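You operate a simulated robot arm through the tools that you are given. There is no shell and no other tool. Be economical: measure what you need, move in short steps, check, and stop when the job is done.

Carry out the task below with a simulated robot arm. There is one attempt and no reset: what you move stays moved.

TASK
Put the grey mounting block on the end of the catch table away on the top of the steel bench. Put the white guide roller on the belt beyond the arch away on the top of the steel bench. Take the blue derusting block on the middle of the catch table and put it away on the top of the old pallets. Take the sample tin and leave it on the top of the small black table. Close the control box door. Press the test key two times. Shut the green drawer. Close the white drawer. Do these in any order. Set down upright: grey mounting block, white guide roller.

The check looks at the end state, three seconds after you hand in, the way a careful person would. Anything else that was tipped, shoved, dropped, spilled or broken makes it a failure.

THE ROBOT
A 7-joint arm with a two-finger parallel gripper on a trunk, on a base that drives. Base frame: it is fixed to the floor where the robot stands at the start and does not move with it; the origin is under the middle of the robot, x ahead of it, y to its left, z up; the surface under the hand at the start is at about z = 1100. Readings come in mm, degrees, newtons and seconds.
With the tool pointing down near the work surface it reaches from about 220 to 700 mm from the robot's upright axis, wherever it stands. Its first joint turns from -166.0 to 166.0 degrees. Places, roughly: blue derusting block (9x6x5 cm) [600, -400, 1100]; control box door [2000, 600, 800]; green drawer [-900, 2200, 800]; grey mounting block (8x3x5 cm) [500, 100, 1100]; sample tin (7x7x6 cm) [800, 200, 1100]; test key [2500, 600, 1300]; top of the old pallets [-5900, -3200, 400]; top of the small black table [1600, 2500, 800]; top of the steel bench [2900, -2500, 900]; white drawer [-500, 2200, 800]; white guide roller (6x6x6 cm) [1400, -800, 1200]. Payload 3.43 kg.
The TCP is the grasp point between the finger pads, 34 mm short of the fingertips. In the tool frame z runs along the fingers and y along their closing line. The gripper opens to 128 mm. The fingers are 24 mm wide and 12 mm thick; the gripper's body (48 by 130 mm) begins 96 mm behind the TCP.
Orientation is told as [roll, pitch, yaw] about the base's x, y, z axes, in that order, counted from this pose: with the fingers straight down and closing along the base's y, the tool's x points along the base's -x, its y along +y and its z along -z.

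THE INTERFACE
- The arm moves only by the tool nudge_tool. Its argument "rows" is a list of rows, each an object of numbers (a shift or turn left out is 0, a gripper value left out holds the last): "dx", "dy", "dz": the shift along the base's x, y, z in mm; "wx", "wy", "wz": the turn, a rotation vector about the base's x, y, z in degrees; "hand": the opening, from 0 (shut) to 1 (fully open). In form: [{"dx": .., "dy": .., "dz": .., "wx": .., "wy": .., "wz": .., "hand": ..}, ...]. A call has 1 to 10 rows; each row is the pose to reach, as a shift and turn from the pose commanded when the call began. A row lasts 0.2 s, in which the tool goes at most 50 mm and 8.6 degrees; a call with a longer step from one row to the next is refused whole, and so is a gripper value outside its range. A pose out of reach is approached as far as the arm can. The call stops where the force on the tool passes 40 N (or 10 N more than at its start, if that is more) or the arm is blocked; 0.2 s more then pass. The fingers move at their own pace (about 108 mm/s each) and stop on an object; they squeeze with about 36 N. The grip force told is the motor's: it shows also when the fingers shut on nothing. Time passes only in rows, and 0.2 s behind the last, so rows that repeat a pose let the fingers close. It gives the time, the measured TCP pose, the force on the tool (base axes), the opening and the grip force at its end, in the units of the frame above (readings bear some noise), with the torque about the TCP (base axes, N m) and any sound that the robot's microphone picked up.
- Cameras (640 x 400 px; columns grow to the right, rows downward): "scene" is now at [-1.4, 115.1, 1579.7]; the picture's right is [-0.27, -0.96, 0.00], its down [-0.45, 0.13, -0.88] and it looks along [0.85, -0.24, -0.47] (base axes); focal length 289 px, centre (320, 200). "wrist" rides on the gripper at [76, -11, -160] in the tool frame; the picture's right is [0.15, 0.99, 0.00], its down [-0.88, 0.13, -0.46] and it looks along [-0.45, 0.07, 0.89] (tool axes); focal length 234 px, centre (320, 200). There is no depth. A picture from a camera that has moved, and an enlarged one, comes with that camera's place and axes in the base frame and with its lens.
- grab_frame(camera): a new picture of that camera. The clock stands still meanwhile.
- raise_lower(by): slides the trunk up (or, below 0, down) by that many mm; the arm and the scene camera ride with it, the base frame stays. It gives what a move gives, with no picture.
- drive_base(legs): drives the robot by 1 to 6 legs, each [ahead, left, turn to the left] in mm, mm and degrees, along the robot's own axes; the way and the turn of a leg run together, so that a leg with both is an arc; at most 1500 mm and 180 degrees a leg. The arm and the cameras ride along, it lands a little off, and it stops where it bumps. It gives what a move gives.
- head_to(pan, tilt): turns the head with the scene camera to pan (to the left, within 86 degrees either way) and tilt (down, from -29 to 69), counted from straight ahead of the robot. It gives what a move gives.
- close_up(camera, box): a new picture of the part [left, top, right, bottom] of that camera's present view, enlarged. The clock stands still meanwhile.
- hand_in(): hands the job in; it is judged then, once.

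Go step by step. Nothing tells you exact positions but the pictures and the camera data: compare them with the known pose of the tool, close in by small moves and look again before you grip or let go. The budget is 186 turns and 164 pictures, counting those below and the enlarged ones. Unless the task says otherwise, let go and move clear before handing in, and close with one line.

The tools are called after "Call:" by a JSON object that holds its "name" and its "arguments". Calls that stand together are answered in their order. nudge_tool: Moves the arm, as the interface text tells. Its arguments: {"type":"object","properties":{"rows":{"type":"array","items":{"type":"object","properties":{"dx":{"type":"number"},"dy":{"type":"number"},"dz":{"type":"number"},"wx":{"type":"number"},"wy":{"type":"number"},"wz":{"type":"number"},"hand":{"type":"number"}}}}},"required":["rows"]} The other tools are called the same way: raise_lower (by) slides the trunk up or down; drive_base (legs) drives the base; head_to (pan, tilt) turns the head that bears the scene camera; grab_frame (camera) takes a picture; close_up (camera, box) takes an enlarged picture of a part of a camera's view; hand_in () hands the job in.

At the start:

```text
clock: 0.0
tool_pos: [413.6, -86.1, 1338.8]
orientation: [-0.1, 0.0, 0.0]
force: [-0.3, 0.0, -0.2]
wrist_torque: [0.0, 0.03, -0.02]
finger_gap: 128.3
grasp_force: 0.1
trunk travel left (down, up): [-275.0, 49.0]
robot x, y, heading: [-0.9, -3.1, -0.0]
head pan, tilt: [-15.8, 28.1]
```

scene: 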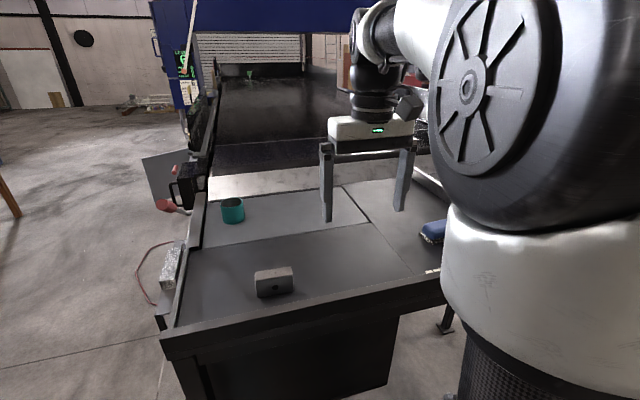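
wrist: 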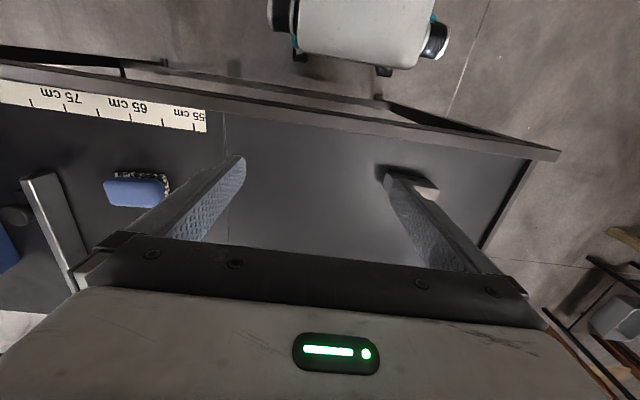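

I see the catch table with the grey block, the teal tin and the blue block, and the arch ahead. I'll look around before I move anything.

Call:
{"name": "close_up", "arguments": {"camera": "scene", "box": [130, 130, 330, 310]}}

Call:
{"name": "head_to", "arguments": {"pan": 15, "tilt": 15}}

Call:
{"name": "grab_frame", "arguments": {"camera": "scene"}}

Call:
{"name": "head_to", "arguments": {"pan": 80, "tilt": 15}}

Call:
{"name": "grab_frame", "arguments": {"camera": "scene"}}

Call:
{"name": "head_to", "arguments": {"pan": -75, "tilt": 15}}

Call:
{"name": "grab_frame", "arguments": {"camera": "scene"}}

```text
2.22 times, centred on (230, 220) of scene
camera zoom: at [-1.4, 115.1, 1579.7], right [-0.27, -0.96, 0.0], down [-0.45, 0.13, -0.88], along [0.85, -0.24, -0.47], focal length 642 px, centre (520, 156)
```

zoom: 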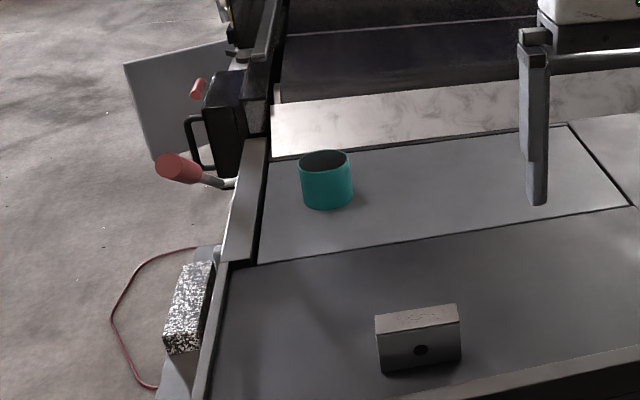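

```text
clock: 1.0
tool_pos: [413.9, -85.5, 1339.3]
orientation: [0.0, 0.0, -0.1]
force: [-0.2, -0.3, 0.2]
wrist_torque: [0.0, 0.01, -0.01]
finger_gap: 128.1
grasp_force: 0.1
trunk travel left (down, up): [-275.0, 49.0]
robot x, y, heading: [-0.6, -2.8, -0.1]
head pan, tilt: [15.0, 15.0]
```

```text
160 pictures are left
camera scene: at [1.1, 164.0, 1600.8], right [0.26, -0.97, 0.0], down [-0.25, -0.07, -0.97], along [0.93, 0.25, -0.26], focal length 289 px, centre (320, 200)
```

scene: 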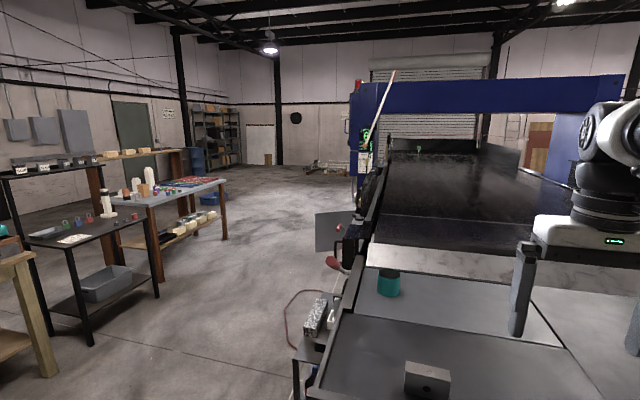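

```text
clock: 2.3
tool_pos: [414.7, -86.4, 1338.9]
orientation: [0.1, 0.0, 0.0]
force: [0.4, 0.3, -0.3]
wrist_torque: [0.0, 0.02, 0.0]
finger_gap: 128.0
grasp_force: 0.0
trunk travel left (down, up): [-275.0, 49.0]
robot x, y, heading: [1.5, -0.6, 0.0]
head pan, tilt: [80.0, 15.0]
```

```text
159 pictures are left
camera scene: at [-72.8, 231.9, 1600.9], right [0.98, -0.17, 0.0], down [-0.05, -0.25, -0.97], along [0.17, 0.95, -0.26], focal length 289 px, centre (320, 200)
```

scene: 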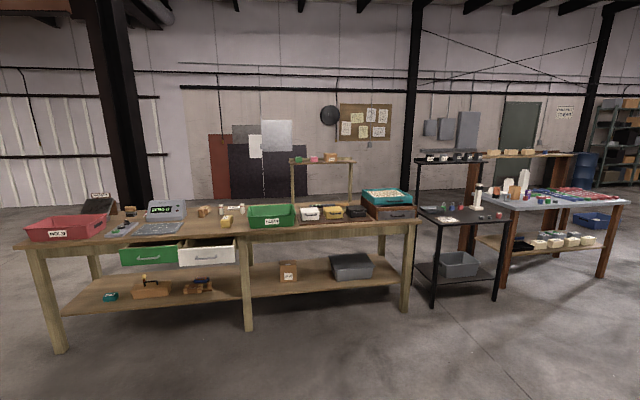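

```text
clock: 4.7
tool_pos: [414.3, -85.5, 1339.2]
orientation: [0.0, 0.0, 0.0]
force: [0.1, -1.1, 0.2]
wrist_torque: [0.01, -0.03, 0.01]
finger_gap: 128.2
grasp_force: 0.1
trunk travel left (down, up): [-275.0, 49.0]
robot x, y, heading: [3.6, 0.3, -0.1]
head pan, tilt: [-75.0, 15.0]
```

```text
158 pictures are left
camera scene: at [-64.9, 49.7, 1600.9], right [-0.97, -0.26, 0.0], down [-0.07, 0.25, -0.97], along [0.25, -0.93, -0.26], focal length 289 px, centre (320, 200)
```

scene: 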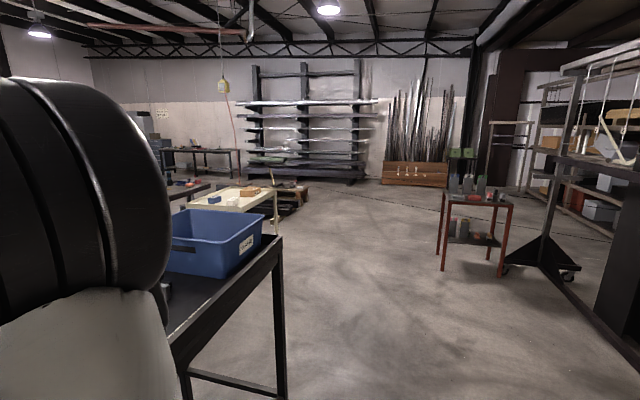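

I'll take the tin first, but it is about 830 mm out, so I need to know how close the base can get to the table.

Call:
{"name": "head_to", "arguments": {"pan": 10, "tilt": 60}}

Call:
{"name": "grab_frame", "arguments": {"camera": "scene"}}

```text
clock: 6.3
tool_pos: [413.6, -85.4, 1338.8]
orientation: [-0.1, 0.0, 0.0]
force: [-0.8, 0.6, -1.1]
wrist_torque: [0.0, 0.03, 0.03]
finger_gap: 128.2
grasp_force: 0.0
trunk travel left (down, up): [-275.0, 49.0]
robot x, y, heading: [-0.4, 4.8, 0.1]
head pan, tilt: [10.0, 60.0]
```

```text
157 pictures are left
camera scene: at [-23.4, 151.4, 1534.6], right [0.17, -0.98, 0.0], down [-0.85, -0.15, -0.5], along [0.49, 0.09, -0.87], focal length 289 px, centre (320, 200)
```

scene: 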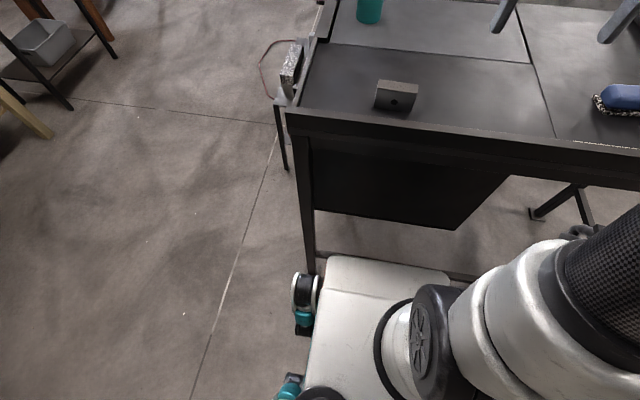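

The base almost reaches the table legs, so I'll work from the table's left side: strafe left, then go ahead a bit.

Call:
{"name": "drive_base", "arguments": {"legs": [[0, 680, 0], [430, 0, 0]]}}

Call:
{"name": "head_to", "arguments": {"pan": -50, "tilt": 40}}

Call:
{"name": "grab_frame", "arguments": {"camera": "scene"}}

```text
clock: 15.6
tool_pos: [846.0, 602.0, 1338.7]
orientation: [0.0, 0.0, -0.1]
force: [0.6, 0.0, -0.3]
wrist_torque: [0.01, 0.0, -0.01]
finger_gap: 128.0
grasp_force: 0.1
trunk travel left (down, up): [-275.0, 49.0]
robot x, y, heading: [431.2, 687.4, -0.3]
head pan, tilt: [10.0, 60.0]
```

```text
clock: 16.9
tool_pos: [846.8, 601.7, 1338.8]
orientation: [0.0, 0.0, -0.1]
force: [0.3, 0.3, -0.4]
wrist_torque: [0.0, 0.0, 0.0]
finger_gap: 128.2
grasp_force: 0.0
trunk travel left (down, up): [-275.0, 49.0]
robot x, y, heading: [431.4, 688.0, -0.1]
head pan, tilt: [-50.0, 40.0]
```

```text
156 pictures are left
camera scene: at [397.5, 763.8, 1561.3], right [-0.77, -0.64, 0.0], down [-0.41, 0.49, -0.77], along [0.49, -0.59, -0.64], focal length 289 px, centre (320, 200)
```

scene: 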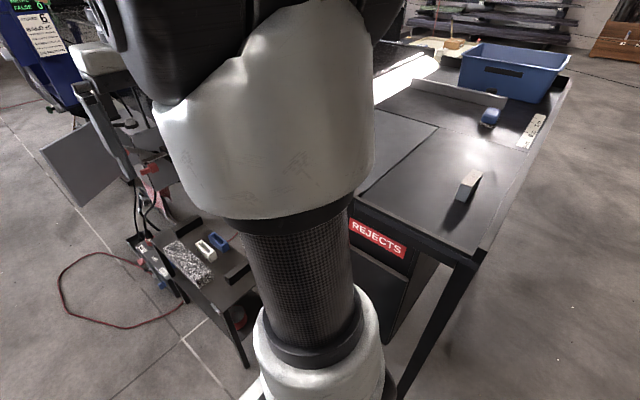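

The arm hides the tin in the scene view, so I'll go over it and use the wrist camera.

Call:
{"name": "nudge_tool", "arguments": {"rows": [{"dx": -3, "dy": -48}, {"dx": -7, "dy": -96}, {"dx": -10, "dy": -144}, {"dx": -13, "dy": -192}, {"dx": -17, "dy": -240}, {"dx": -20, "dy": -288}, {"dx": -23, "dy": -336}, {"dx": -26, "dy": -384}, {"dx": -30, "dy": -430}]}}

Call:
{"name": "grab_frame", "arguments": {"camera": "wrist"}}

Call:
{"name": "grab_frame", "arguments": {"camera": "scene"}}

```text
clock: 18.9
tool_pos: [821.7, 218.8, 1342.8]
orientation: [0.1, 0.0, -0.1]
force: [0.9, -0.6, -0.3]
wrist_torque: [0.02, 0.0, -0.02]
finger_gap: 127.9
grasp_force: 0.0
out of reach, approached as far as the arm can: row 9
trunk travel left (down, up): [-275.0, 49.0]
robot x, y, heading: [432.9, 691.2, -0.2]
head pan, tilt: [-50.0, 40.0]
```

```text
155 pictures are left
camera wrist: at [745.6, 207.7, 1500.9], right [-0.14, 0.99, 0.0], down [0.88, 0.13, 0.46], along [0.45, 0.07, -0.89], focal length 234 px, centre (320, 200)
```

wrist: 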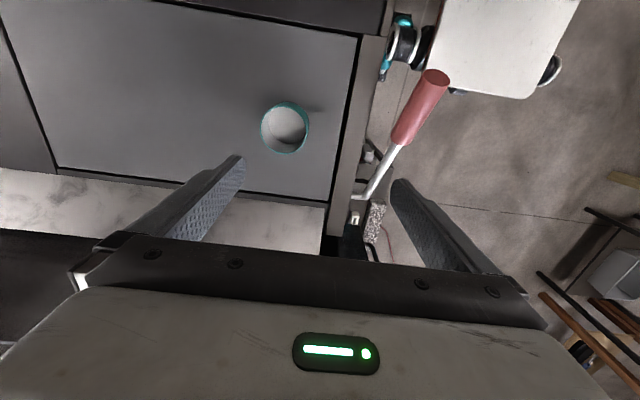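

```text
154 pictures are left
camera scene: at [397.4, 763.7, 1561.3], right [-0.77, -0.64, 0.0], down [-0.41, 0.49, -0.77], along [0.49, -0.59, -0.64], focal length 289 px, centre (320, 200)
```

scene: 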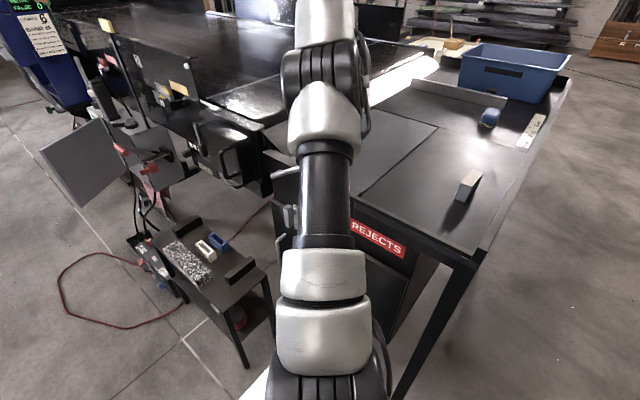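

The tin is at about (812,169), and a red lever stands at about (732,335,1200), which I must clear. It's slightly out of reach, so I'll bring the base a bit closer.

Call:
{"name": "drive_base", "arguments": {"legs": [[60, -50, 0]]}}

```text
clock: 20.1
tool_pos: [882.6, 167.7, 1341.1]
orientation: [0.0, 0.0, -0.2]
force: [-0.4, -0.7, 1.1]
wrist_torque: [0.01, -0.02, -0.02]
finger_gap: 128.0
grasp_force: 0.1
trunk travel left (down, up): [-275.0, 49.0]
robot x, y, heading: [492.8, 638.9, -0.4]
head pan, tilt: [-50.0, 40.0]
```

Call:
{"name": "nudge_tool", "arguments": {"rows": [{"dx": -35}, {"dx": -70}, {"dx": -70, "dz": -40}, {"dx": -70, "dz": -80}]}}

Call:
{"name": "grab_frame", "arguments": {"camera": "wrist"}}

Call:
{"name": "grab_frame", "arguments": {"camera": "scene"}}

```text
clock: 21.1
tool_pos: [810.9, 168.6, 1261.2]
orientation: [0.0, 0.0, -0.1]
force: [0.2, 0.2, -0.3]
wrist_torque: [0.01, 0.0, 0.0]
finger_gap: 128.1
grasp_force: 0.0
trunk travel left (down, up): [-275.0, 49.0]
robot x, y, heading: [490.1, 637.9, 0.0]
head pan, tilt: [-50.0, 40.0]
```

```text
153 pictures are left
camera wrist: at [735.8, 159.4, 1421.7], right [-0.14, 0.99, 0.0], down [0.88, 0.13, 0.46], along [0.45, 0.07, -0.89], focal length 234 px, centre (320, 200)
```

wrist: 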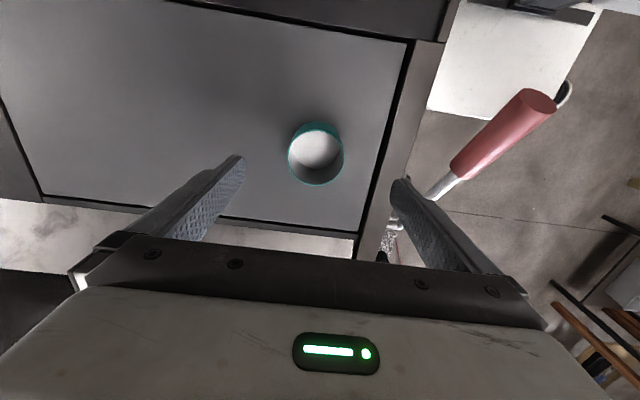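

```text
152 pictures are left
camera scene: at [458.0, 713.8, 1561.3], right [-0.77, -0.64, 0.0], down [-0.41, 0.49, -0.77], along [0.49, -0.59, -0.64], focal length 289 px, centre (320, 200)
```

scene: 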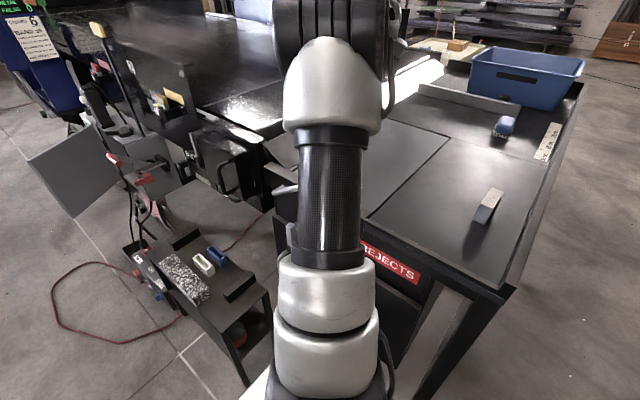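

The lever is right under the forearm line, so I'll tilt the tool 35°. That puts the wrist over −x, away from the lever, while I grip the round tin.

Call:
{"name": "nudge_tool", "arguments": {"rows": [{"wy": -8.5}, {"wy": -17}, {"wy": -25.5}, {"wy": -34}, {"wy": -35, "dz": -30}]}}

Call:
{"name": "grab_frame", "arguments": {"camera": "wrist"}}

Call:
{"name": "grab_frame", "arguments": {"camera": "scene"}}

```text
clock: 22.3
tool_pos: [814.4, 169.8, 1231.4]
orientation: [0.2, -35.0, -0.2]
force: [0.8, -0.6, -0.7]
wrist_torque: [-0.01, -0.03, -0.02]
finger_gap: 127.9
grasp_force: 0.0
trunk travel left (down, up): [-275.0, 49.0]
robot x, y, heading: [491.8, 636.6, -0.1]
head pan, tilt: [-50.0, 40.0]
```

```text
151 pictures are left
camera wrist: at [659.0, 159.2, 1318.0], right [-0.12, 0.99, -0.08], down [0.46, 0.13, 0.88], along [0.88, 0.07, -0.47], focal length 234 px, centre (320, 200)
```

wrist: 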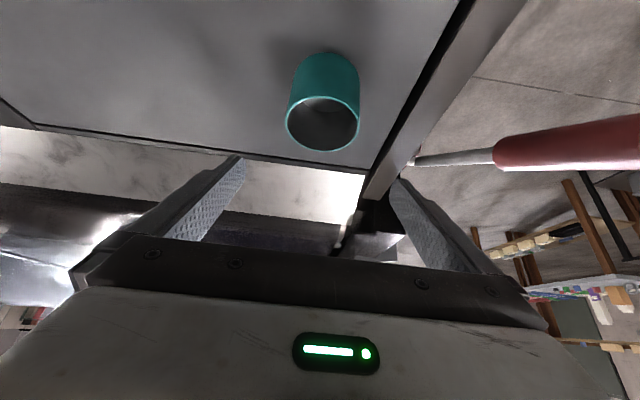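

```text
150 pictures are left
camera scene: at [457.8, 713.9, 1561.3], right [-0.77, -0.64, 0.0], down [-0.41, 0.49, -0.77], along [0.49, -0.59, -0.64], focal length 289 px, centre (320, 200)
```

scene: 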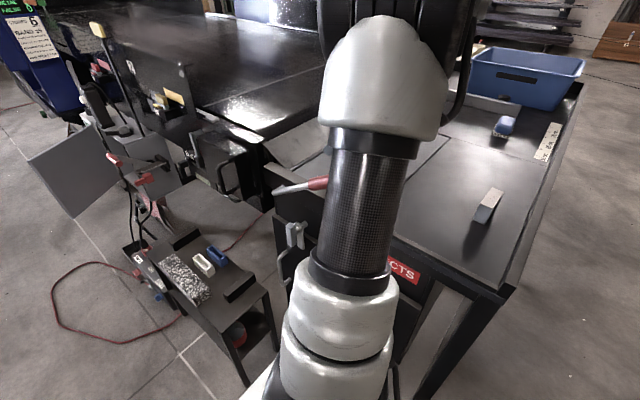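

The lever handle runs from about (810,320,1170) to (727,318,1240), and the arm now passes well to its −x side. I'll lower in two stages.

Call:
{"name": "nudge_tool", "arguments": {"rows": [{"dx": -2, "dy": -2, "dz": -25}, {"dx": -4, "dy": -3, "dz": -50}]}}

Call:
{"name": "grab_frame", "arguments": {"camera": "scene"}}

Call:
{"name": "grab_frame", "arguments": {"camera": "wrist"}}

```text
clock: 22.9
tool_pos: [808.1, 163.0, 1181.0]
orientation: [0.1, -34.9, -0.2]
force: [1.0, 0.3, 0.0]
wrist_torque: [-0.01, 0.04, -0.03]
finger_gap: 128.2
grasp_force: 0.0
trunk travel left (down, up): [-275.0, 49.0]
robot x, y, heading: [491.6, 641.6, -0.1]
head pan, tilt: [-50.0, 40.0]
```

```text
149 pictures are left
camera scene: at [457.9, 713.7, 1561.3], right [-0.77, -0.64, 0.0], down [-0.41, 0.49, -0.77], along [0.49, -0.59, -0.64], focal length 289 px, centre (320, 200)
```

scene: 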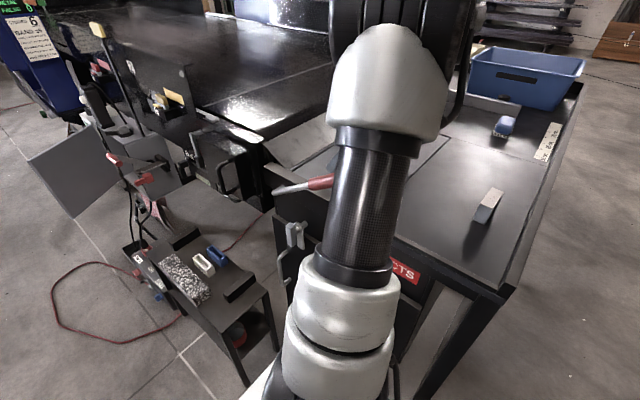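

```text
148 pictures are left
camera wrist: at [654.8, 154.1, 1267.8], right [-0.12, 0.99, -0.08], down [0.46, 0.13, 0.88], along [0.88, 0.07, -0.47], focal length 234 px, centre (320, 200)
```

wrist: 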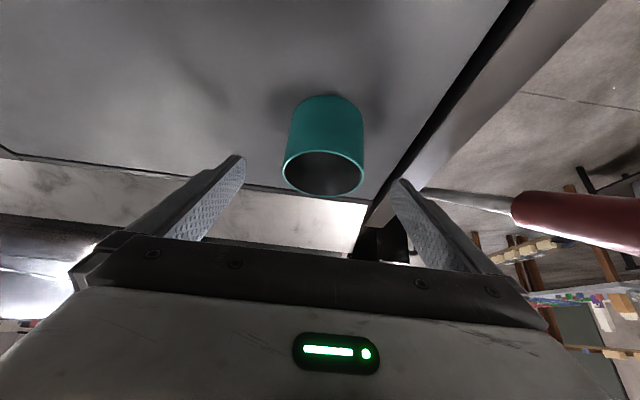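

Call:
{"name": "nudge_tool", "arguments": {"rows": [{"dy": 1, "dz": -20}, {"dy": 2, "dz": -38}, {"dy": 2, "dz": -38, "hand": 0.3}, {"dy": 2, "dz": -38, "hand": 0.3}, {"dy": 2, "dz": -38, "hand": 0.3}]}}

Call:
{"name": "grab_frame", "arguments": {"camera": "wrist"}}

```text
clock: 24.1
tool_pos: [808.1, 165.5, 1142.6]
orientation: [0.0, -35.0, -0.1]
force: [-0.3, -0.4, -0.7]
wrist_torque: [0.01, 0.01, 0.0]
finger_gap: 65.7
grasp_force: 35.5
trunk travel left (down, up): [-275.0, 49.0]
robot x, y, heading: [493.2, 635.7, -0.0]
head pan, tilt: [-50.0, 40.0]
```

```text
147 pictures are left
camera wrist: at [654.3, 155.2, 1230.7], right [-0.12, 0.99, -0.08], down [0.46, 0.13, 0.88], along [0.88, 0.07, -0.47], focal length 234 px, centre (320, 200)
```

wrist: 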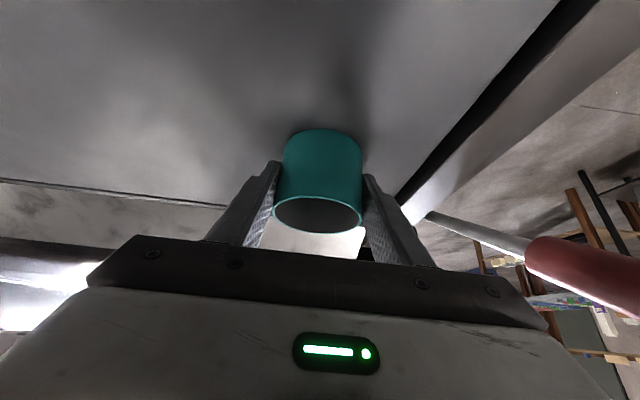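

Call:
{"name": "nudge_tool", "arguments": {"rows": [{"dz": 45}, {"dz": 90}, {"dz": 135}, {"dz": 180}, {"dz": 200, "wy": 8}, {"dz": 200, "wy": 16}, {"dz": 200, "wy": 24}, {"dz": 200, "wy": 32}, {"dz": 200, "wy": 35}]}}

Call:
{"name": "nudge_tool", "arguments": {"rows": [{"dx": 5, "dy": 45}, {"dx": 10, "dy": 90}, {"dx": 15, "dy": 135}, {"dx": 20, "dy": 180}, {"dx": 25, "dy": 225}, {"dx": 30, "dy": 270}, {"dx": 35, "dy": 315}, {"dx": 40, "dy": 360}, {"dx": 45, "dy": 400}]}}

Call:
{"name": "grab_frame", "arguments": {"camera": "wrist"}}

```text
clock: 26.1
tool_pos: [809.2, 166.7, 1342.8]
orientation: [0.0, 0.2, -0.2]
force: [0.2, -0.6, -0.3]
wrist_torque: [0.03, 0.0, 0.01]
finger_gap: 65.5
grasp_force: 35.7
trunk travel left (down, up): [-275.0, 49.0]
robot x, y, heading: [490.7, 642.2, -0.3]
head pan, tilt: [-50.0, 40.0]
```

```text
clock: 28.1
tool_pos: [852.1, 569.4, 1341.3]
orientation: [0.0, -0.1, -0.2]
force: [0.4, -0.3, -1.2]
wrist_torque: [0.05, 0.03, 0.01]
finger_gap: 65.6
grasp_force: 35.5
trunk travel left (down, up): [-275.0, 49.0]
robot x, y, heading: [491.7, 640.6, -0.3]
head pan, tilt: [-50.0, 40.0]
```

```text
146 pictures are left
camera wrist: at [776.3, 558.7, 1502.2], right [-0.14, 0.99, 0.0], down [0.88, 0.13, 0.46], along [0.45, 0.07, -0.89], focal length 234 px, centre (320, 200)
```

wrist: 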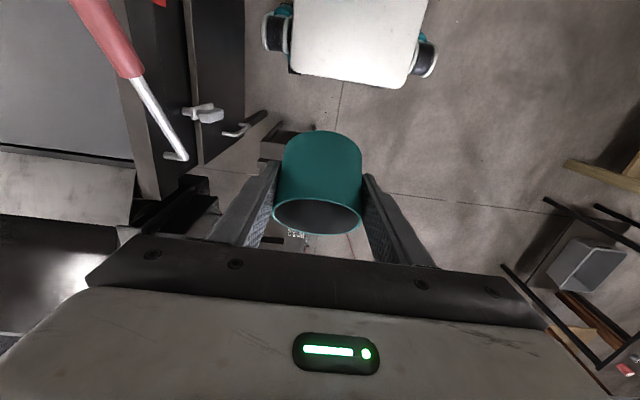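

The tin is held. Next I'll drive toward the small black table.

Call:
{"name": "drive_base", "arguments": {"legs": [[0, 1050, 0], [950, 0, 0]]}}

Call:
{"name": "head_to", "arguments": {"pan": 78, "tilt": 40}}

Call:
{"name": "grab_frame", "arguments": {"camera": "scene"}}

```text
clock: 42.8
tool_pos: [1810.7, 1586.1, 1342.4]
orientation: [0.0, 0.0, -0.1]
force: [0.7, -0.5, -0.9]
wrist_torque: [-0.01, -0.03, 0.0]
finger_gap: 64.8
grasp_force: 36.4
trunk travel left (down, up): [-275.0, 49.0]
robot x, y, heading: [1451.3, 1657.1, -0.3]
head pan, tilt: [-50.0, 40.0]
```

```text
clock: 44.8
tool_pos: [1810.4, 1583.9, 1339.0]
orientation: [0.1, 0.5, -0.2]
force: [-0.1, -0.7, -0.9]
wrist_torque: [-0.01, -0.05, 0.03]
finger_gap: 65.0
grasp_force: 36.0
trunk travel left (down, up): [-275.0, 49.0]
robot x, y, heading: [1449.6, 1656.5, -0.3]
head pan, tilt: [78.0, 40.0]
```

```text
145 pictures are left
camera scene: at [1442.0, 1766.4, 1565.6], right [-0.34, -0.94, 0.0], down [-0.57, 0.2, -0.8], along [0.75, -0.27, -0.6], focal length 289 px, centre (320, 200)
```

scene: 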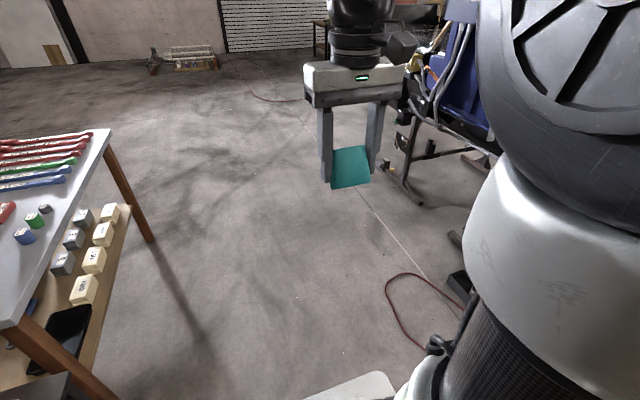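

The camera still looks along −20° rather than 78°, so I'll take another picture.

Call:
{"name": "grab_frame", "arguments": {"camera": "scene"}}

```text
144 pictures are left
camera scene: at [1442.0, 1766.4, 1565.6], right [-0.34, -0.94, 0.0], down [-0.57, 0.2, -0.8], along [0.75, -0.27, -0.6], focal length 289 px, centre (320, 200)
```

scene: 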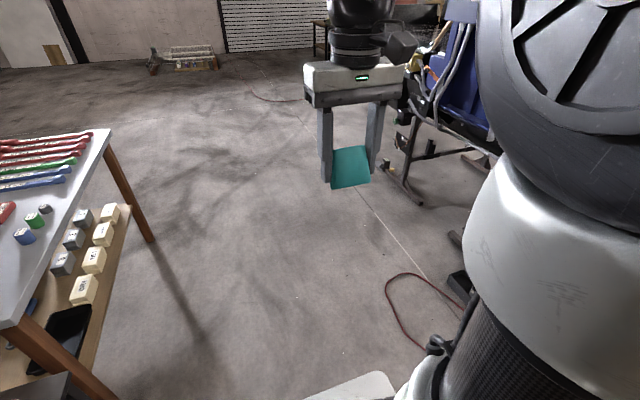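

Call:
{"name": "head_to", "arguments": {"pan": 70, "tilt": 35}}

Call:
{"name": "grab_frame", "arguments": {"camera": "scene"}}

```text
clock: 45.5
tool_pos: [1811.0, 1585.9, 1339.8]
orientation: [0.1, 0.4, -0.2]
force: [0.4, 0.0, -1.2]
wrist_torque: [-0.03, -0.02, -0.03]
finger_gap: 64.4
grasp_force: 36.1
trunk travel left (down, up): [-275.0, 49.0]
robot x, y, heading: [1451.8, 1653.8, -0.1]
head pan, tilt: [70.0, 35.0]
```

```text
143 pictures are left
camera scene: at [1445.4, 1770.7, 1570.8], right [-0.28, -0.96, 0.0], down [-0.53, 0.16, -0.83], along [0.8, -0.24, -0.56], focal length 289 px, centre (320, 200)
```

scene: 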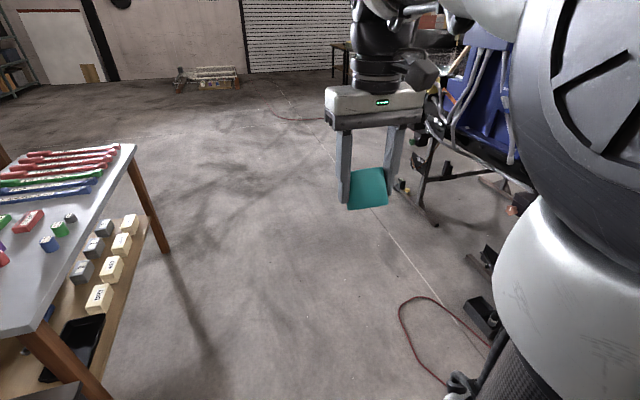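

Call:
{"name": "head_to", "arguments": {"pan": 0, "tilt": 20}}

Call:
{"name": "head_to", "arguments": {"pan": 80, "tilt": 20}}

Call:
{"name": "grab_frame", "arguments": {"camera": "scene"}}

```text
clock: 46.9
tool_pos: [1809.7, 1585.5, 1342.7]
orientation: [0.0, -0.1, 0.1]
force: [-0.2, 0.6, -0.6]
wrist_torque: [0.0, -0.02, -0.03]
finger_gap: 64.5
grasp_force: 35.9
trunk travel left (down, up): [-275.0, 49.0]
robot x, y, heading: [1451.4, 1654.8, -0.1]
head pan, tilt: [0.0, 20.0]
```

```text
clock: 48.5
tool_pos: [1809.8, 1584.6, 1341.5]
orientation: [0.0, 0.0, -0.1]
force: [0.5, 0.9, -0.8]
wrist_torque: [0.0, 0.01, -0.02]
finger_gap: 64.4
grasp_force: 36.0
trunk travel left (down, up): [-275.0, 49.0]
robot x, y, heading: [1450.0, 1657.0, -0.1]
head pan, tilt: [80.0, 20.0]
```

```text
142 pictures are left
camera scene: at [1376.7, 1887.5, 1592.7], right [0.98, -0.18, 0.0], down [-0.06, -0.34, -0.94], along [0.17, 0.93, -0.34], focal length 289 px, centre (320, 200)
```

scene: 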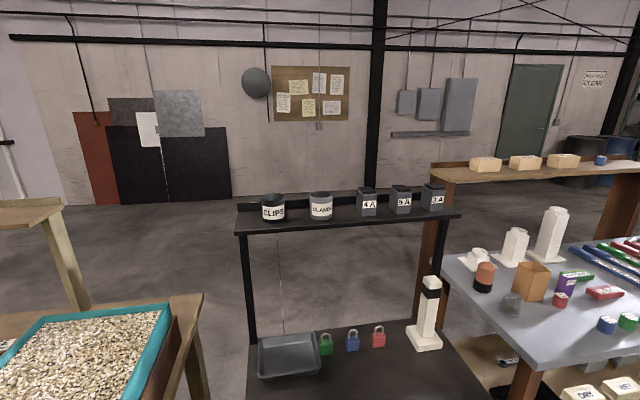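

The head works once it's clear of the arm. I'll tilt down onto the table top.

Call:
{"name": "head_to", "arguments": {"pan": 80, "tilt": 45}}

Call:
{"name": "grab_frame", "arguments": {"camera": "scene"}}

```text
clock: 49.4
tool_pos: [1809.0, 1585.9, 1341.9]
orientation: [0.1, 0.0, 0.0]
force: [-0.4, -0.2, -1.4]
wrist_torque: [0.01, 0.01, 0.02]
finger_gap: 64.4
grasp_force: 36.1
trunk travel left (down, up): [-275.0, 49.0]
robot x, y, heading: [1448.6, 1656.2, 0.2]
head pan, tilt: [80.0, 45.0]
```

```text
141 pictures are left
camera scene: at [1374.6, 1875.9, 1554.1], right [0.98, -0.18, 0.0], down [-0.12, -0.7, -0.71], along [0.12, 0.7, -0.71], focal length 289 px, centre (320, 200)
```

scene: 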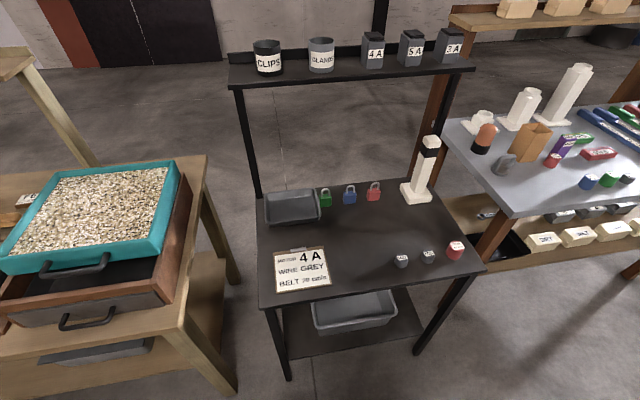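

There's a free spot at about (1600,2435). I'll turn to face the table so the arm stays ahead of me, then close in.

Call:
{"name": "drive_base", "arguments": {"legs": [[0, 0, 90], [190, -110, 0]]}}

Call:
{"name": "head_to", "arguments": {"pan": 0, "tilt": 45}}

Call:
{"name": "grab_frame", "arguments": {"camera": "scene"}}

```text
clock: 55.0
tool_pos: [1624.9, 2207.0, 1342.3]
orientation: [-0.1, 0.0, 90.7]
force: [0.1, -0.4, -1.1]
wrist_torque: [0.0, -0.01, 0.01]
finger_gap: 64.4
grasp_force: 35.4
trunk travel left (down, up): [-275.0, 49.0]
robot x, y, heading: [1562.3, 1844.3, 90.6]
head pan, tilt: [80.0, 45.0]
```

```text
clock: 56.6
tool_pos: [1624.2, 2206.9, 1341.9]
orientation: [0.0, 0.0, 90.7]
force: [0.1, 0.2, -0.5]
wrist_torque: [0.01, 0.0, 0.0]
finger_gap: 64.4
grasp_force: 35.9
trunk travel left (down, up): [-275.0, 49.0]
robot x, y, heading: [1556.8, 1844.1, 90.6]
head pan, tilt: [0.0, 45.0]
```

```text
140 pictures are left
camera scene: at [1419.8, 1835.1, 1554.0], right [1.0, 0.01, 0.0], down [0.01, -0.71, -0.71], along [-0.01, 0.71, -0.71], focal length 289 px, centre (320, 200)
```

scene: 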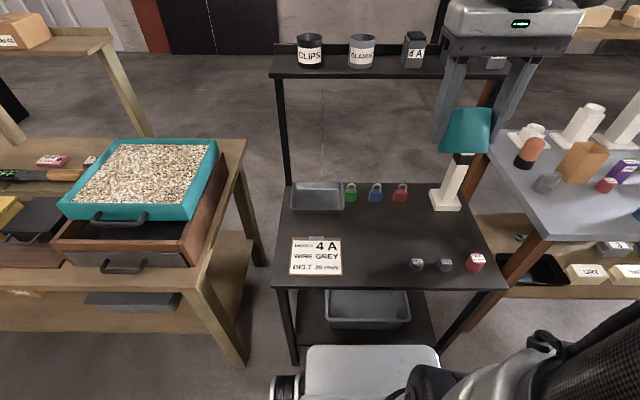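

Call:
{"name": "raise_lower", "arguments": {"by": -260}}

Call:
{"name": "nudge_tool", "arguments": {"rows": [{"wx": 8.5}, {"wx": 17}, {"wx": 25.5}, {"wx": 34}, {"wx": 35, "dx": -6, "dy": 40}, {"wx": 35, "dx": -12, "dy": 85}, {"wx": 35, "dx": -18, "dy": 130}, {"wx": 35, "dx": -22, "dy": 175}, {"wx": 35, "dx": -24, "dy": 215}]}}

Call:
{"name": "grab_frame", "arguments": {"camera": "wrist"}}

Call:
{"name": "grab_frame", "arguments": {"camera": "scene"}}

```text
clock: 59.2
tool_pos: [1625.2, 2207.3, 1082.4]
orientation: [0.0, -0.1, 90.6]
force: [0.0, 0.1, -1.0]
wrist_torque: [0.03, -0.01, -0.01]
finger_gap: 64.5
grasp_force: 35.5
trunk travel left (down, up): [-15.0, 309.0]
robot x, y, heading: [1557.6, 1842.8, 90.7]
head pan, tilt: [0.0, 45.0]
```

```text
clock: 61.2
tool_pos: [1599.5, 2422.4, 1080.9]
orientation: [-0.5, -35.0, 90.9]
force: [-0.5, -0.9, -0.8]
wrist_torque: [-0.01, -0.02, -0.02]
finger_gap: 64.1
grasp_force: 36.6
trunk travel left (down, up): [-15.0, 309.0]
robot x, y, heading: [1559.2, 1847.3, 90.8]
head pan, tilt: [0.0, 45.0]
```

```text
139 pictures are left
camera wrist: at [1611.7, 2269.8, 1168.6], right [-0.99, -0.13, -0.09], down [-0.14, 0.46, 0.88], along [-0.07, 0.88, -0.47], focal length 234 px, centre (320, 200)
```

wrist: 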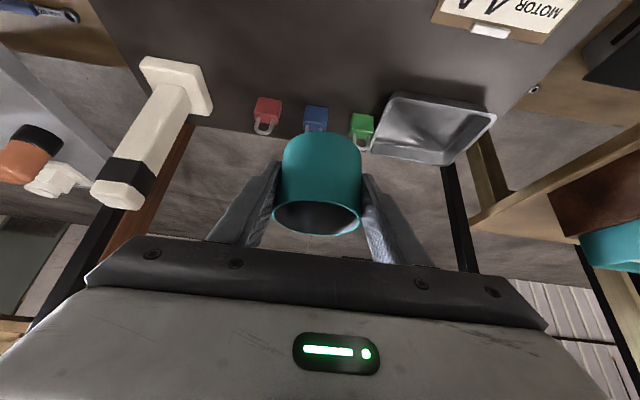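

```text
138 pictures are left
camera scene: at [1419.8, 1834.8, 1294.0], right [1.0, 0.01, 0.0], down [0.01, -0.71, -0.71], along [-0.01, 0.71, -0.71], focal length 289 px, centre (320, 200)
```

scene: 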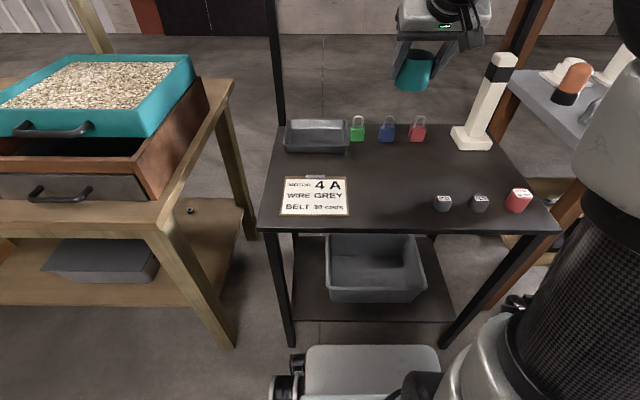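

Call:
{"name": "nudge_tool", "arguments": {"rows": [{"dz": -45}, {"dz": -90}, {"dz": -135}, {"dz": -180}, {"dz": -205}]}}

Call:
{"name": "grab_frame", "arguments": {"camera": "scene"}}

Call:
{"name": "grab_frame", "arguments": {"camera": "wrist"}}

```text
clock: 62.4
tool_pos: [1598.8, 2420.9, 876.9]
orientation: [-0.5, -35.0, 90.9]
force: [-0.4, 0.0, -0.9]
wrist_torque: [0.0, -0.01, 0.0]
finger_gap: 64.3
grasp_force: 35.9
trunk travel left (down, up): [-15.0, 309.0]
robot x, y, heading: [1558.2, 1847.3, 90.6]
head pan, tilt: [0.0, 45.0]
```

```text
137 pictures are left
camera scene: at [1419.8, 1834.9, 1294.1], right [1.0, 0.01, 0.0], down [0.01, -0.71, -0.71], along [-0.01, 0.71, -0.71], focal length 289 px, centre (320, 200)
```

scene: 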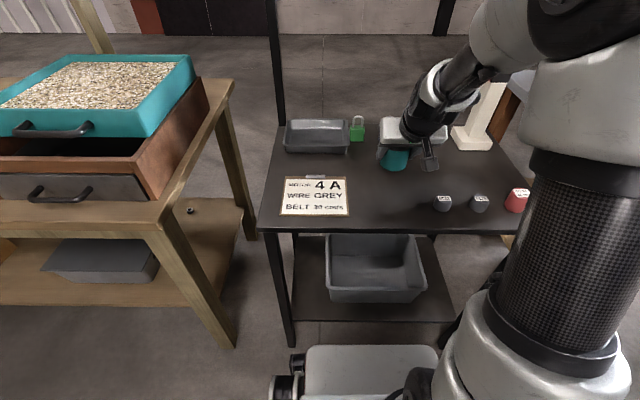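

```text
136 pictures are left
camera wrist: at [1611.3, 2268.7, 964.6], right [-0.99, -0.13, -0.09], down [-0.14, 0.46, 0.88], along [-0.07, 0.88, -0.47], focal length 234 px, centre (320, 200)
```

wrist: 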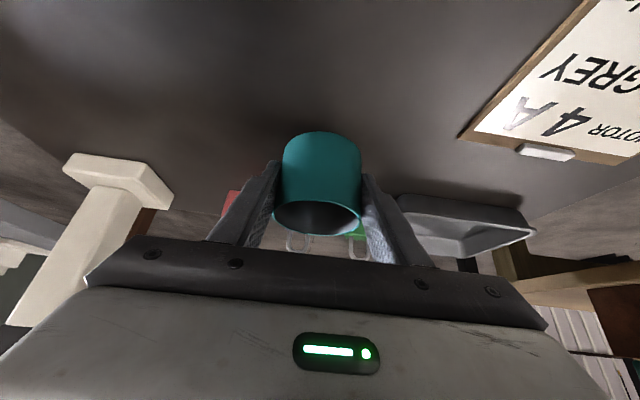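

Call:
{"name": "nudge_tool", "arguments": {"rows": [{"dz": -12}, {"dz": -20}, {"dz": -24}, {"dz": -27}, {"dz": -30}]}}

```text
clock: 63.6
tool_pos: [1600.8, 2421.3, 846.0]
orientation: [-0.5, -35.0, 90.9]
force: [-0.9, 0.4, -1.3]
wrist_torque: [0.0, -0.01, 0.0]
finger_gap: 64.2
grasp_force: 36.1
trunk travel left (down, up): [-15.0, 309.0]
robot x, y, heading: [1557.2, 1846.8, 90.5]
head pan, tilt: [0.0, 45.0]
```

Call:
{"name": "nudge_tool", "arguments": {"rows": [{"dz": -2}, {"dz": -4}, {"dz": -6}, {"dz": -6}]}}

Call:
{"name": "close_up", "arguments": {"camera": "scene", "box": [330, 100, 490, 220]}}

```text
clock: 64.6
tool_pos: [1600.5, 2421.4, 844.1]
orientation: [-0.6, -35.3, 90.9]
force: [-0.2, -3.2, 14.0]
wrist_torque: [-0.19, 0.42, 0.1]
finger_gap: 64.4
grasp_force: 36.3
trunk travel left (down, up): [-15.0, 309.0]
robot x, y, heading: [1560.3, 1844.2, 90.8]
head pan, tilt: [0.0, 45.0]
```

```text
3.33 times, centred on (410, 160) of scene
camera zoom: at [1419.8, 1833.9, 1294.2], right [1.0, 0.01, 0.0], down [0.01, -0.71, -0.71], along [-0.01, 0.71, -0.71], focal length 964 px, centre (20, 333)
```

zoom: 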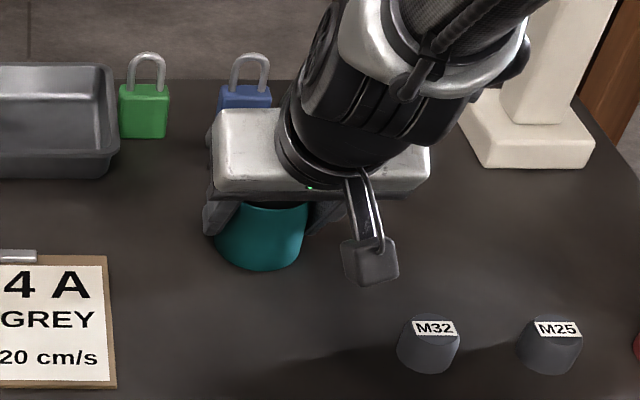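

The tin touches the table at about 14 N. I'll release it and back out along the tool axis.

Call:
{"name": "nudge_tool", "arguments": {"rows": [{"dz": 1, "hand": 0.72}, {"dz": 2, "hand": 0.72}, {"dz": 2, "hand": 0.72}, {"dy": -20, "dz": 30}, {"dy": -45, "dz": 65}, {"dy": -70, "dz": 105}, {"dy": -90, "dz": 150}, {"dy": -110, "dz": 195}]}}

Call:
{"name": "grab_frame", "arguments": {"camera": "wrist"}}

```text
clock: 66.4
tool_pos: [1600.6, 2311.9, 1036.7]
orientation: [-0.5, -35.0, 90.8]
force: [0.3, -0.3, -0.3]
wrist_torque: [-0.02, 0.02, -0.01]
finger_gap: 92.2
grasp_force: 0.1
trunk travel left (down, up): [-15.0, 309.0]
robot x, y, heading: [1555.4, 1845.1, 90.7]
head pan, tilt: [0.0, 45.0]
```

```text
134 pictures are left
camera wrist: at [1613.3, 2159.3, 1125.0], right [-0.99, -0.13, -0.09], down [-0.14, 0.46, 0.88], along [-0.07, 0.88, -0.47], focal length 234 px, centre (320, 200)
```

wrist: 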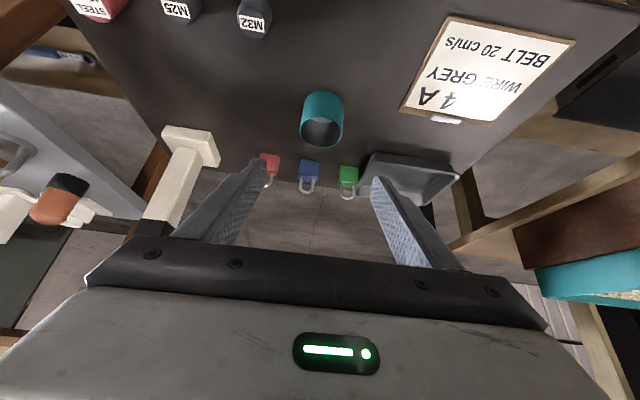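

The tin stands upright, clear of the other things. Next come the drawers: I'll back off and strafe left along the wooden bench.

Call:
{"name": "drive_base", "arguments": {"legs": [[-480, 0, 0], [0, 1150, 0], [0, 1130, 0]]}}

Call:
{"name": "head_to", "arguments": {"pan": 0, "tilt": 35}}

Call:
{"name": "grab_frame", "arguments": {"camera": "scene"}}

```text
clock: 90.8
tool_pos: [-661.9, 1769.0, 1036.7]
orientation: [-0.6, -34.9, 91.5]
force: [-0.5, -0.2, 0.5]
wrist_torque: [-0.03, 0.01, -0.02]
finger_gap: 92.5
grasp_force: 0.1
trunk travel left (down, up): [-15.0, 309.0]
robot x, y, heading: [-700.4, 1297.2, 91.4]
head pan, tilt: [0.0, 45.0]
```

```text
clock: 91.6
tool_pos: [-663.4, 1768.2, 1037.7]
orientation: [-0.5, -35.0, 91.4]
force: [-1.0, 0.2, 0.5]
wrist_torque: [0.01, 0.0, 0.01]
finger_gap: 92.2
grasp_force: 0.1
trunk travel left (down, up): [-15.0, 309.0]
robot x, y, heading: [-701.8, 1299.3, 91.3]
head pan, tilt: [0.0, 35.0]
```

```text
133 pictures are left
camera scene: at [-839.6, 1296.2, 1308.8], right [1.0, 0.02, 0.0], down [0.01, -0.57, -0.82], along [-0.02, 0.82, -0.57], focal length 289 px, centre (320, 200)
```

scene: 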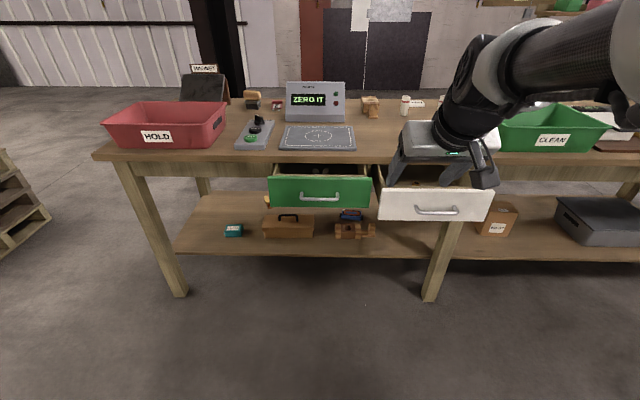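

The drawer fronts are at about x=−860 (green) and x=−500 (white), y≈2020–2080, z≈800. I'll level the tool forward with a closed fist so I can push.

Call:
{"name": "nudge_tool", "arguments": {"rows": [{"wx": 8, "dz": -20, "hand": 0}, {"wx": 16, "dz": -50}, {"wx": 24, "dz": -80}, {"wx": 32, "dz": -110}, {"wx": 40, "dz": -140}, {"wx": 48, "dz": -170}, {"wx": 55, "dz": -205}]}}

Call:
{"name": "grab_frame", "arguments": {"camera": "scene"}}

```text
clock: 93.2
tool_pos: [-649.7, 1799.6, 809.3]
orientation: [-100.1, -88.6, -170.0]
force: [-6.8, 0.7, 0.7]
wrist_torque: [0.01, 0.01, -0.82]
finger_gap: 0.2
grasp_force: 33.1
out of reach, approached as far as the arm can: row 4, 5, 6, 7
trunk travel left (down, up): [-15.0, 309.0]
robot x, y, heading: [-700.0, 1300.9, 91.1]
head pan, tilt: [0.0, 35.0]
```

```text
132 pictures are left
camera scene: at [-842.2, 1298.0, 1308.7], right [1.0, 0.02, 0.0], down [0.02, -0.57, -0.82], along [-0.02, 0.82, -0.57], focal length 289 px, centre (320, 200)
```

scene: 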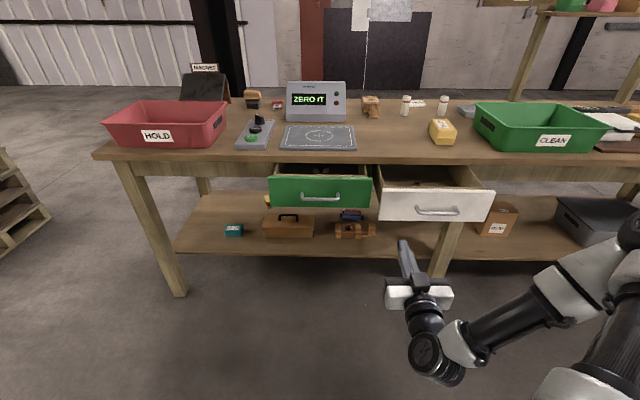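

Fist is nearly level, but the arm was a bit folded. I'll move it toward the white drawer's line and check that the force settles.

Call:
{"name": "nudge_tool", "arguments": {"rows": [{"dx": 30, "dy": 20, "dz": 10}, {"dx": 60, "dy": 40, "dz": 15}, {"dx": 100, "dy": 50, "dz": 15}, {"dx": 140, "dy": 60, "dz": 15}, {"dx": 145, "dy": 80, "dz": 15}]}}

Call:
{"name": "grab_frame", "arguments": {"camera": "scene"}}

```text
clock: 94.4
tool_pos: [-508.4, 1879.6, 826.2]
orientation: [-91.7, -88.7, -178.0]
force: [0.9, -0.2, -0.6]
wrist_torque: [0.03, 0.0, 0.01]
finger_gap: 0.2
grasp_force: 32.9
trunk travel left (down, up): [-15.0, 309.0]
robot x, y, heading: [-700.0, 1300.3, 91.5]
head pan, tilt: [0.0, 35.0]
```

```text
131 pictures are left
camera scene: at [-839.6, 1296.1, 1308.9], right [1.0, 0.02, 0.0], down [0.01, -0.57, -0.82], along [-0.02, 0.82, -0.57], focal length 289 px, centre (320, 200)
```

scene: 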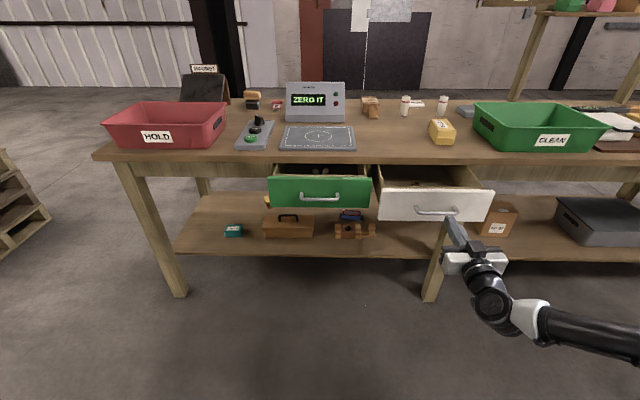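

The tip is just below and in front of the white drawer's face. I'll set the height above the handle and push in slowly.

Call:
{"name": "nudge_tool", "arguments": {"rows": [{"dz": -20, "dx": 6, "dy": 20}, {"dz": -20, "dx": 6, "dy": 50}, {"dz": -20, "dx": 6, "dy": 80}, {"dz": -20, "dx": 6, "dy": 105}]}}

Call:
{"name": "grab_frame", "arguments": {"camera": "scene"}}

```text
clock: 95.4
tool_pos: [-502.7, 1986.6, 806.4]
orientation: [-91.1, -88.8, -178.8]
force: [0.1, 0.1, 0.0]
wrist_torque: [0.0, -0.01, 0.01]
finger_gap: 0.1
grasp_force: 33.5
trunk travel left (down, up): [-15.0, 309.0]
robot x, y, heading: [-698.3, 1301.8, 91.5]
head pan, tilt: [0.0, 35.0]
```

```text
130 pictures are left
camera scene: at [-839.5, 1296.1, 1308.9], right [1.0, 0.02, 0.0], down [0.01, -0.57, -0.82], along [-0.02, 0.82, -0.57], focal length 289 px, centre (320, 200)
```

scene: 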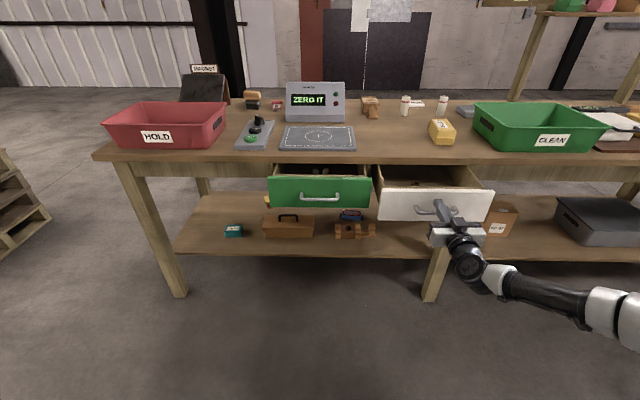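

Call:
{"name": "nudge_tool", "arguments": {"rows": [{"dy": 20}, {"dy": 40}, {"dy": 60}, {"dy": 80}, {"dy": 100}]}}

Call:
{"name": "grab_frame", "arguments": {"camera": "scene"}}

```text
clock: 96.6
tool_pos: [-503.0, 2085.7, 806.6]
orientation: [-91.1, -88.8, -178.7]
force: [0.3, 0.3, -0.9]
wrist_torque: [-0.03, -0.01, -0.03]
finger_gap: 0.0
grasp_force: 32.8
trunk travel left (down, up): [-15.0, 309.0]
robot x, y, heading: [-696.9, 1301.2, 91.5]
head pan, tilt: [0.0, 35.0]
```

```text
129 pictures are left
camera scene: at [-839.5, 1296.1, 1308.9], right [1.0, 0.02, 0.0], down [0.01, -0.57, -0.82], along [-0.02, 0.82, -0.57], focal length 289 px, centre (320, 200)
```

scene: 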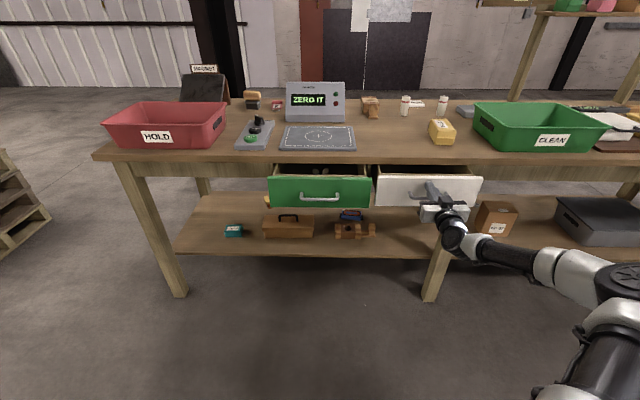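

The white drawer is sliding in, so I'll keep pushing.

Call:
{"name": "nudge_tool", "arguments": {"rows": [{"dy": 20}, {"dy": 40}, {"dy": 60}, {"dy": 80}, {"dy": 100}, {"dy": 120}]}}

Call:
{"name": "grab_frame", "arguments": {"camera": "scene"}}

```text
clock: 98.0
tool_pos: [-503.4, 2201.0, 806.4]
orientation: [-90.9, -88.8, -178.7]
force: [-3.5, -24.8, 6.9]
wrist_torque: [0.21, -0.06, 0.05]
finger_gap: 0.0
grasp_force: 33.1
trunk travel left (down, up): [-15.0, 309.0]
robot x, y, heading: [-702.7, 1302.3, 91.4]
head pan, tilt: [0.0, 35.0]
stopped in row 6: the force on the tool passed its limit at 62 N (the readings are from after the stop); the commanded pose is now the measured one
```

```text
128 pictures are left
camera scene: at [-840.1, 1293.6, 1309.0], right [1.0, 0.02, 0.0], down [0.01, -0.57, -0.82], along [-0.02, 0.82, -0.57], focal length 289 px, centre (320, 200)
```

scene: 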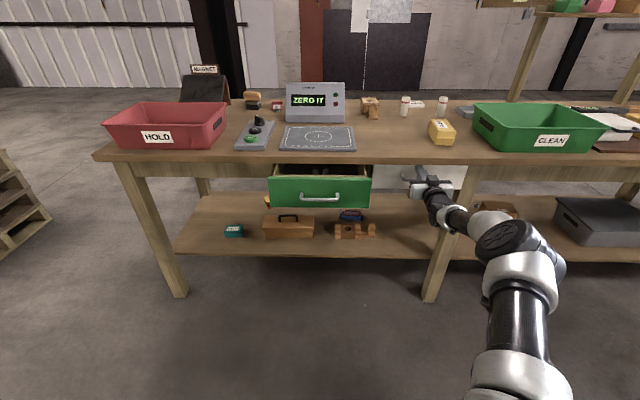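

White drawer is shut. I'll retract, move over to the green one and push it.

Call:
{"name": "nudge_tool", "arguments": {"rows": [{"dy": -45}, {"dy": -90}, {"dy": -135}, {"dy": -180}, {"dy": -225}, {"dy": -240, "dx": -45}, {"dy": -240, "dx": -90}, {"dy": -240, "dx": -135}, {"dy": -240, "dx": -180}]}}

Call:
{"name": "nudge_tool", "arguments": {"rows": [{"dx": -45}, {"dx": -90}, {"dx": -135}, {"dx": -176}, {"dx": -176, "dy": 30}, {"dx": -176, "dy": 55}, {"dx": -176, "dy": 80}]}}

Call:
{"name": "grab_frame", "arguments": {"camera": "scene"}}

```text
clock: 100.0
tool_pos: [-683.3, 1962.1, 804.4]
orientation: [-79.9, -88.8, 170.3]
force: [0.4, -0.6, 1.1]
wrist_torque: [-0.03, 0.05, 0.02]
finger_gap: 0.0
grasp_force: 32.5
trunk travel left (down, up): [-15.0, 309.0]
robot x, y, heading: [-698.5, 1298.0, 91.4]
head pan, tilt: [0.0, 35.0]
```

```text
clock: 101.6
tool_pos: [-859.2, 2041.9, 802.3]
orientation: [-78.7, -88.8, 169.0]
force: [0.1, -1.0, 0.2]
wrist_torque: [-0.02, 0.0, 0.01]
finger_gap: 0.2
grasp_force: 32.9
trunk travel left (down, up): [-15.0, 309.0]
robot x, y, heading: [-699.8, 1300.4, 91.4]
head pan, tilt: [0.0, 35.0]
```

```text
127 pictures are left
camera scene: at [-839.6, 1296.0, 1308.9], right [1.0, 0.02, 0.0], down [0.01, -0.57, -0.82], along [-0.02, 0.82, -0.57], focal length 289 px, centre (320, 200)
```

scene: 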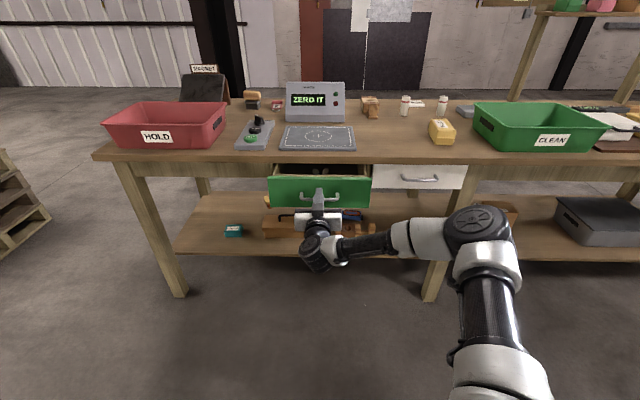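

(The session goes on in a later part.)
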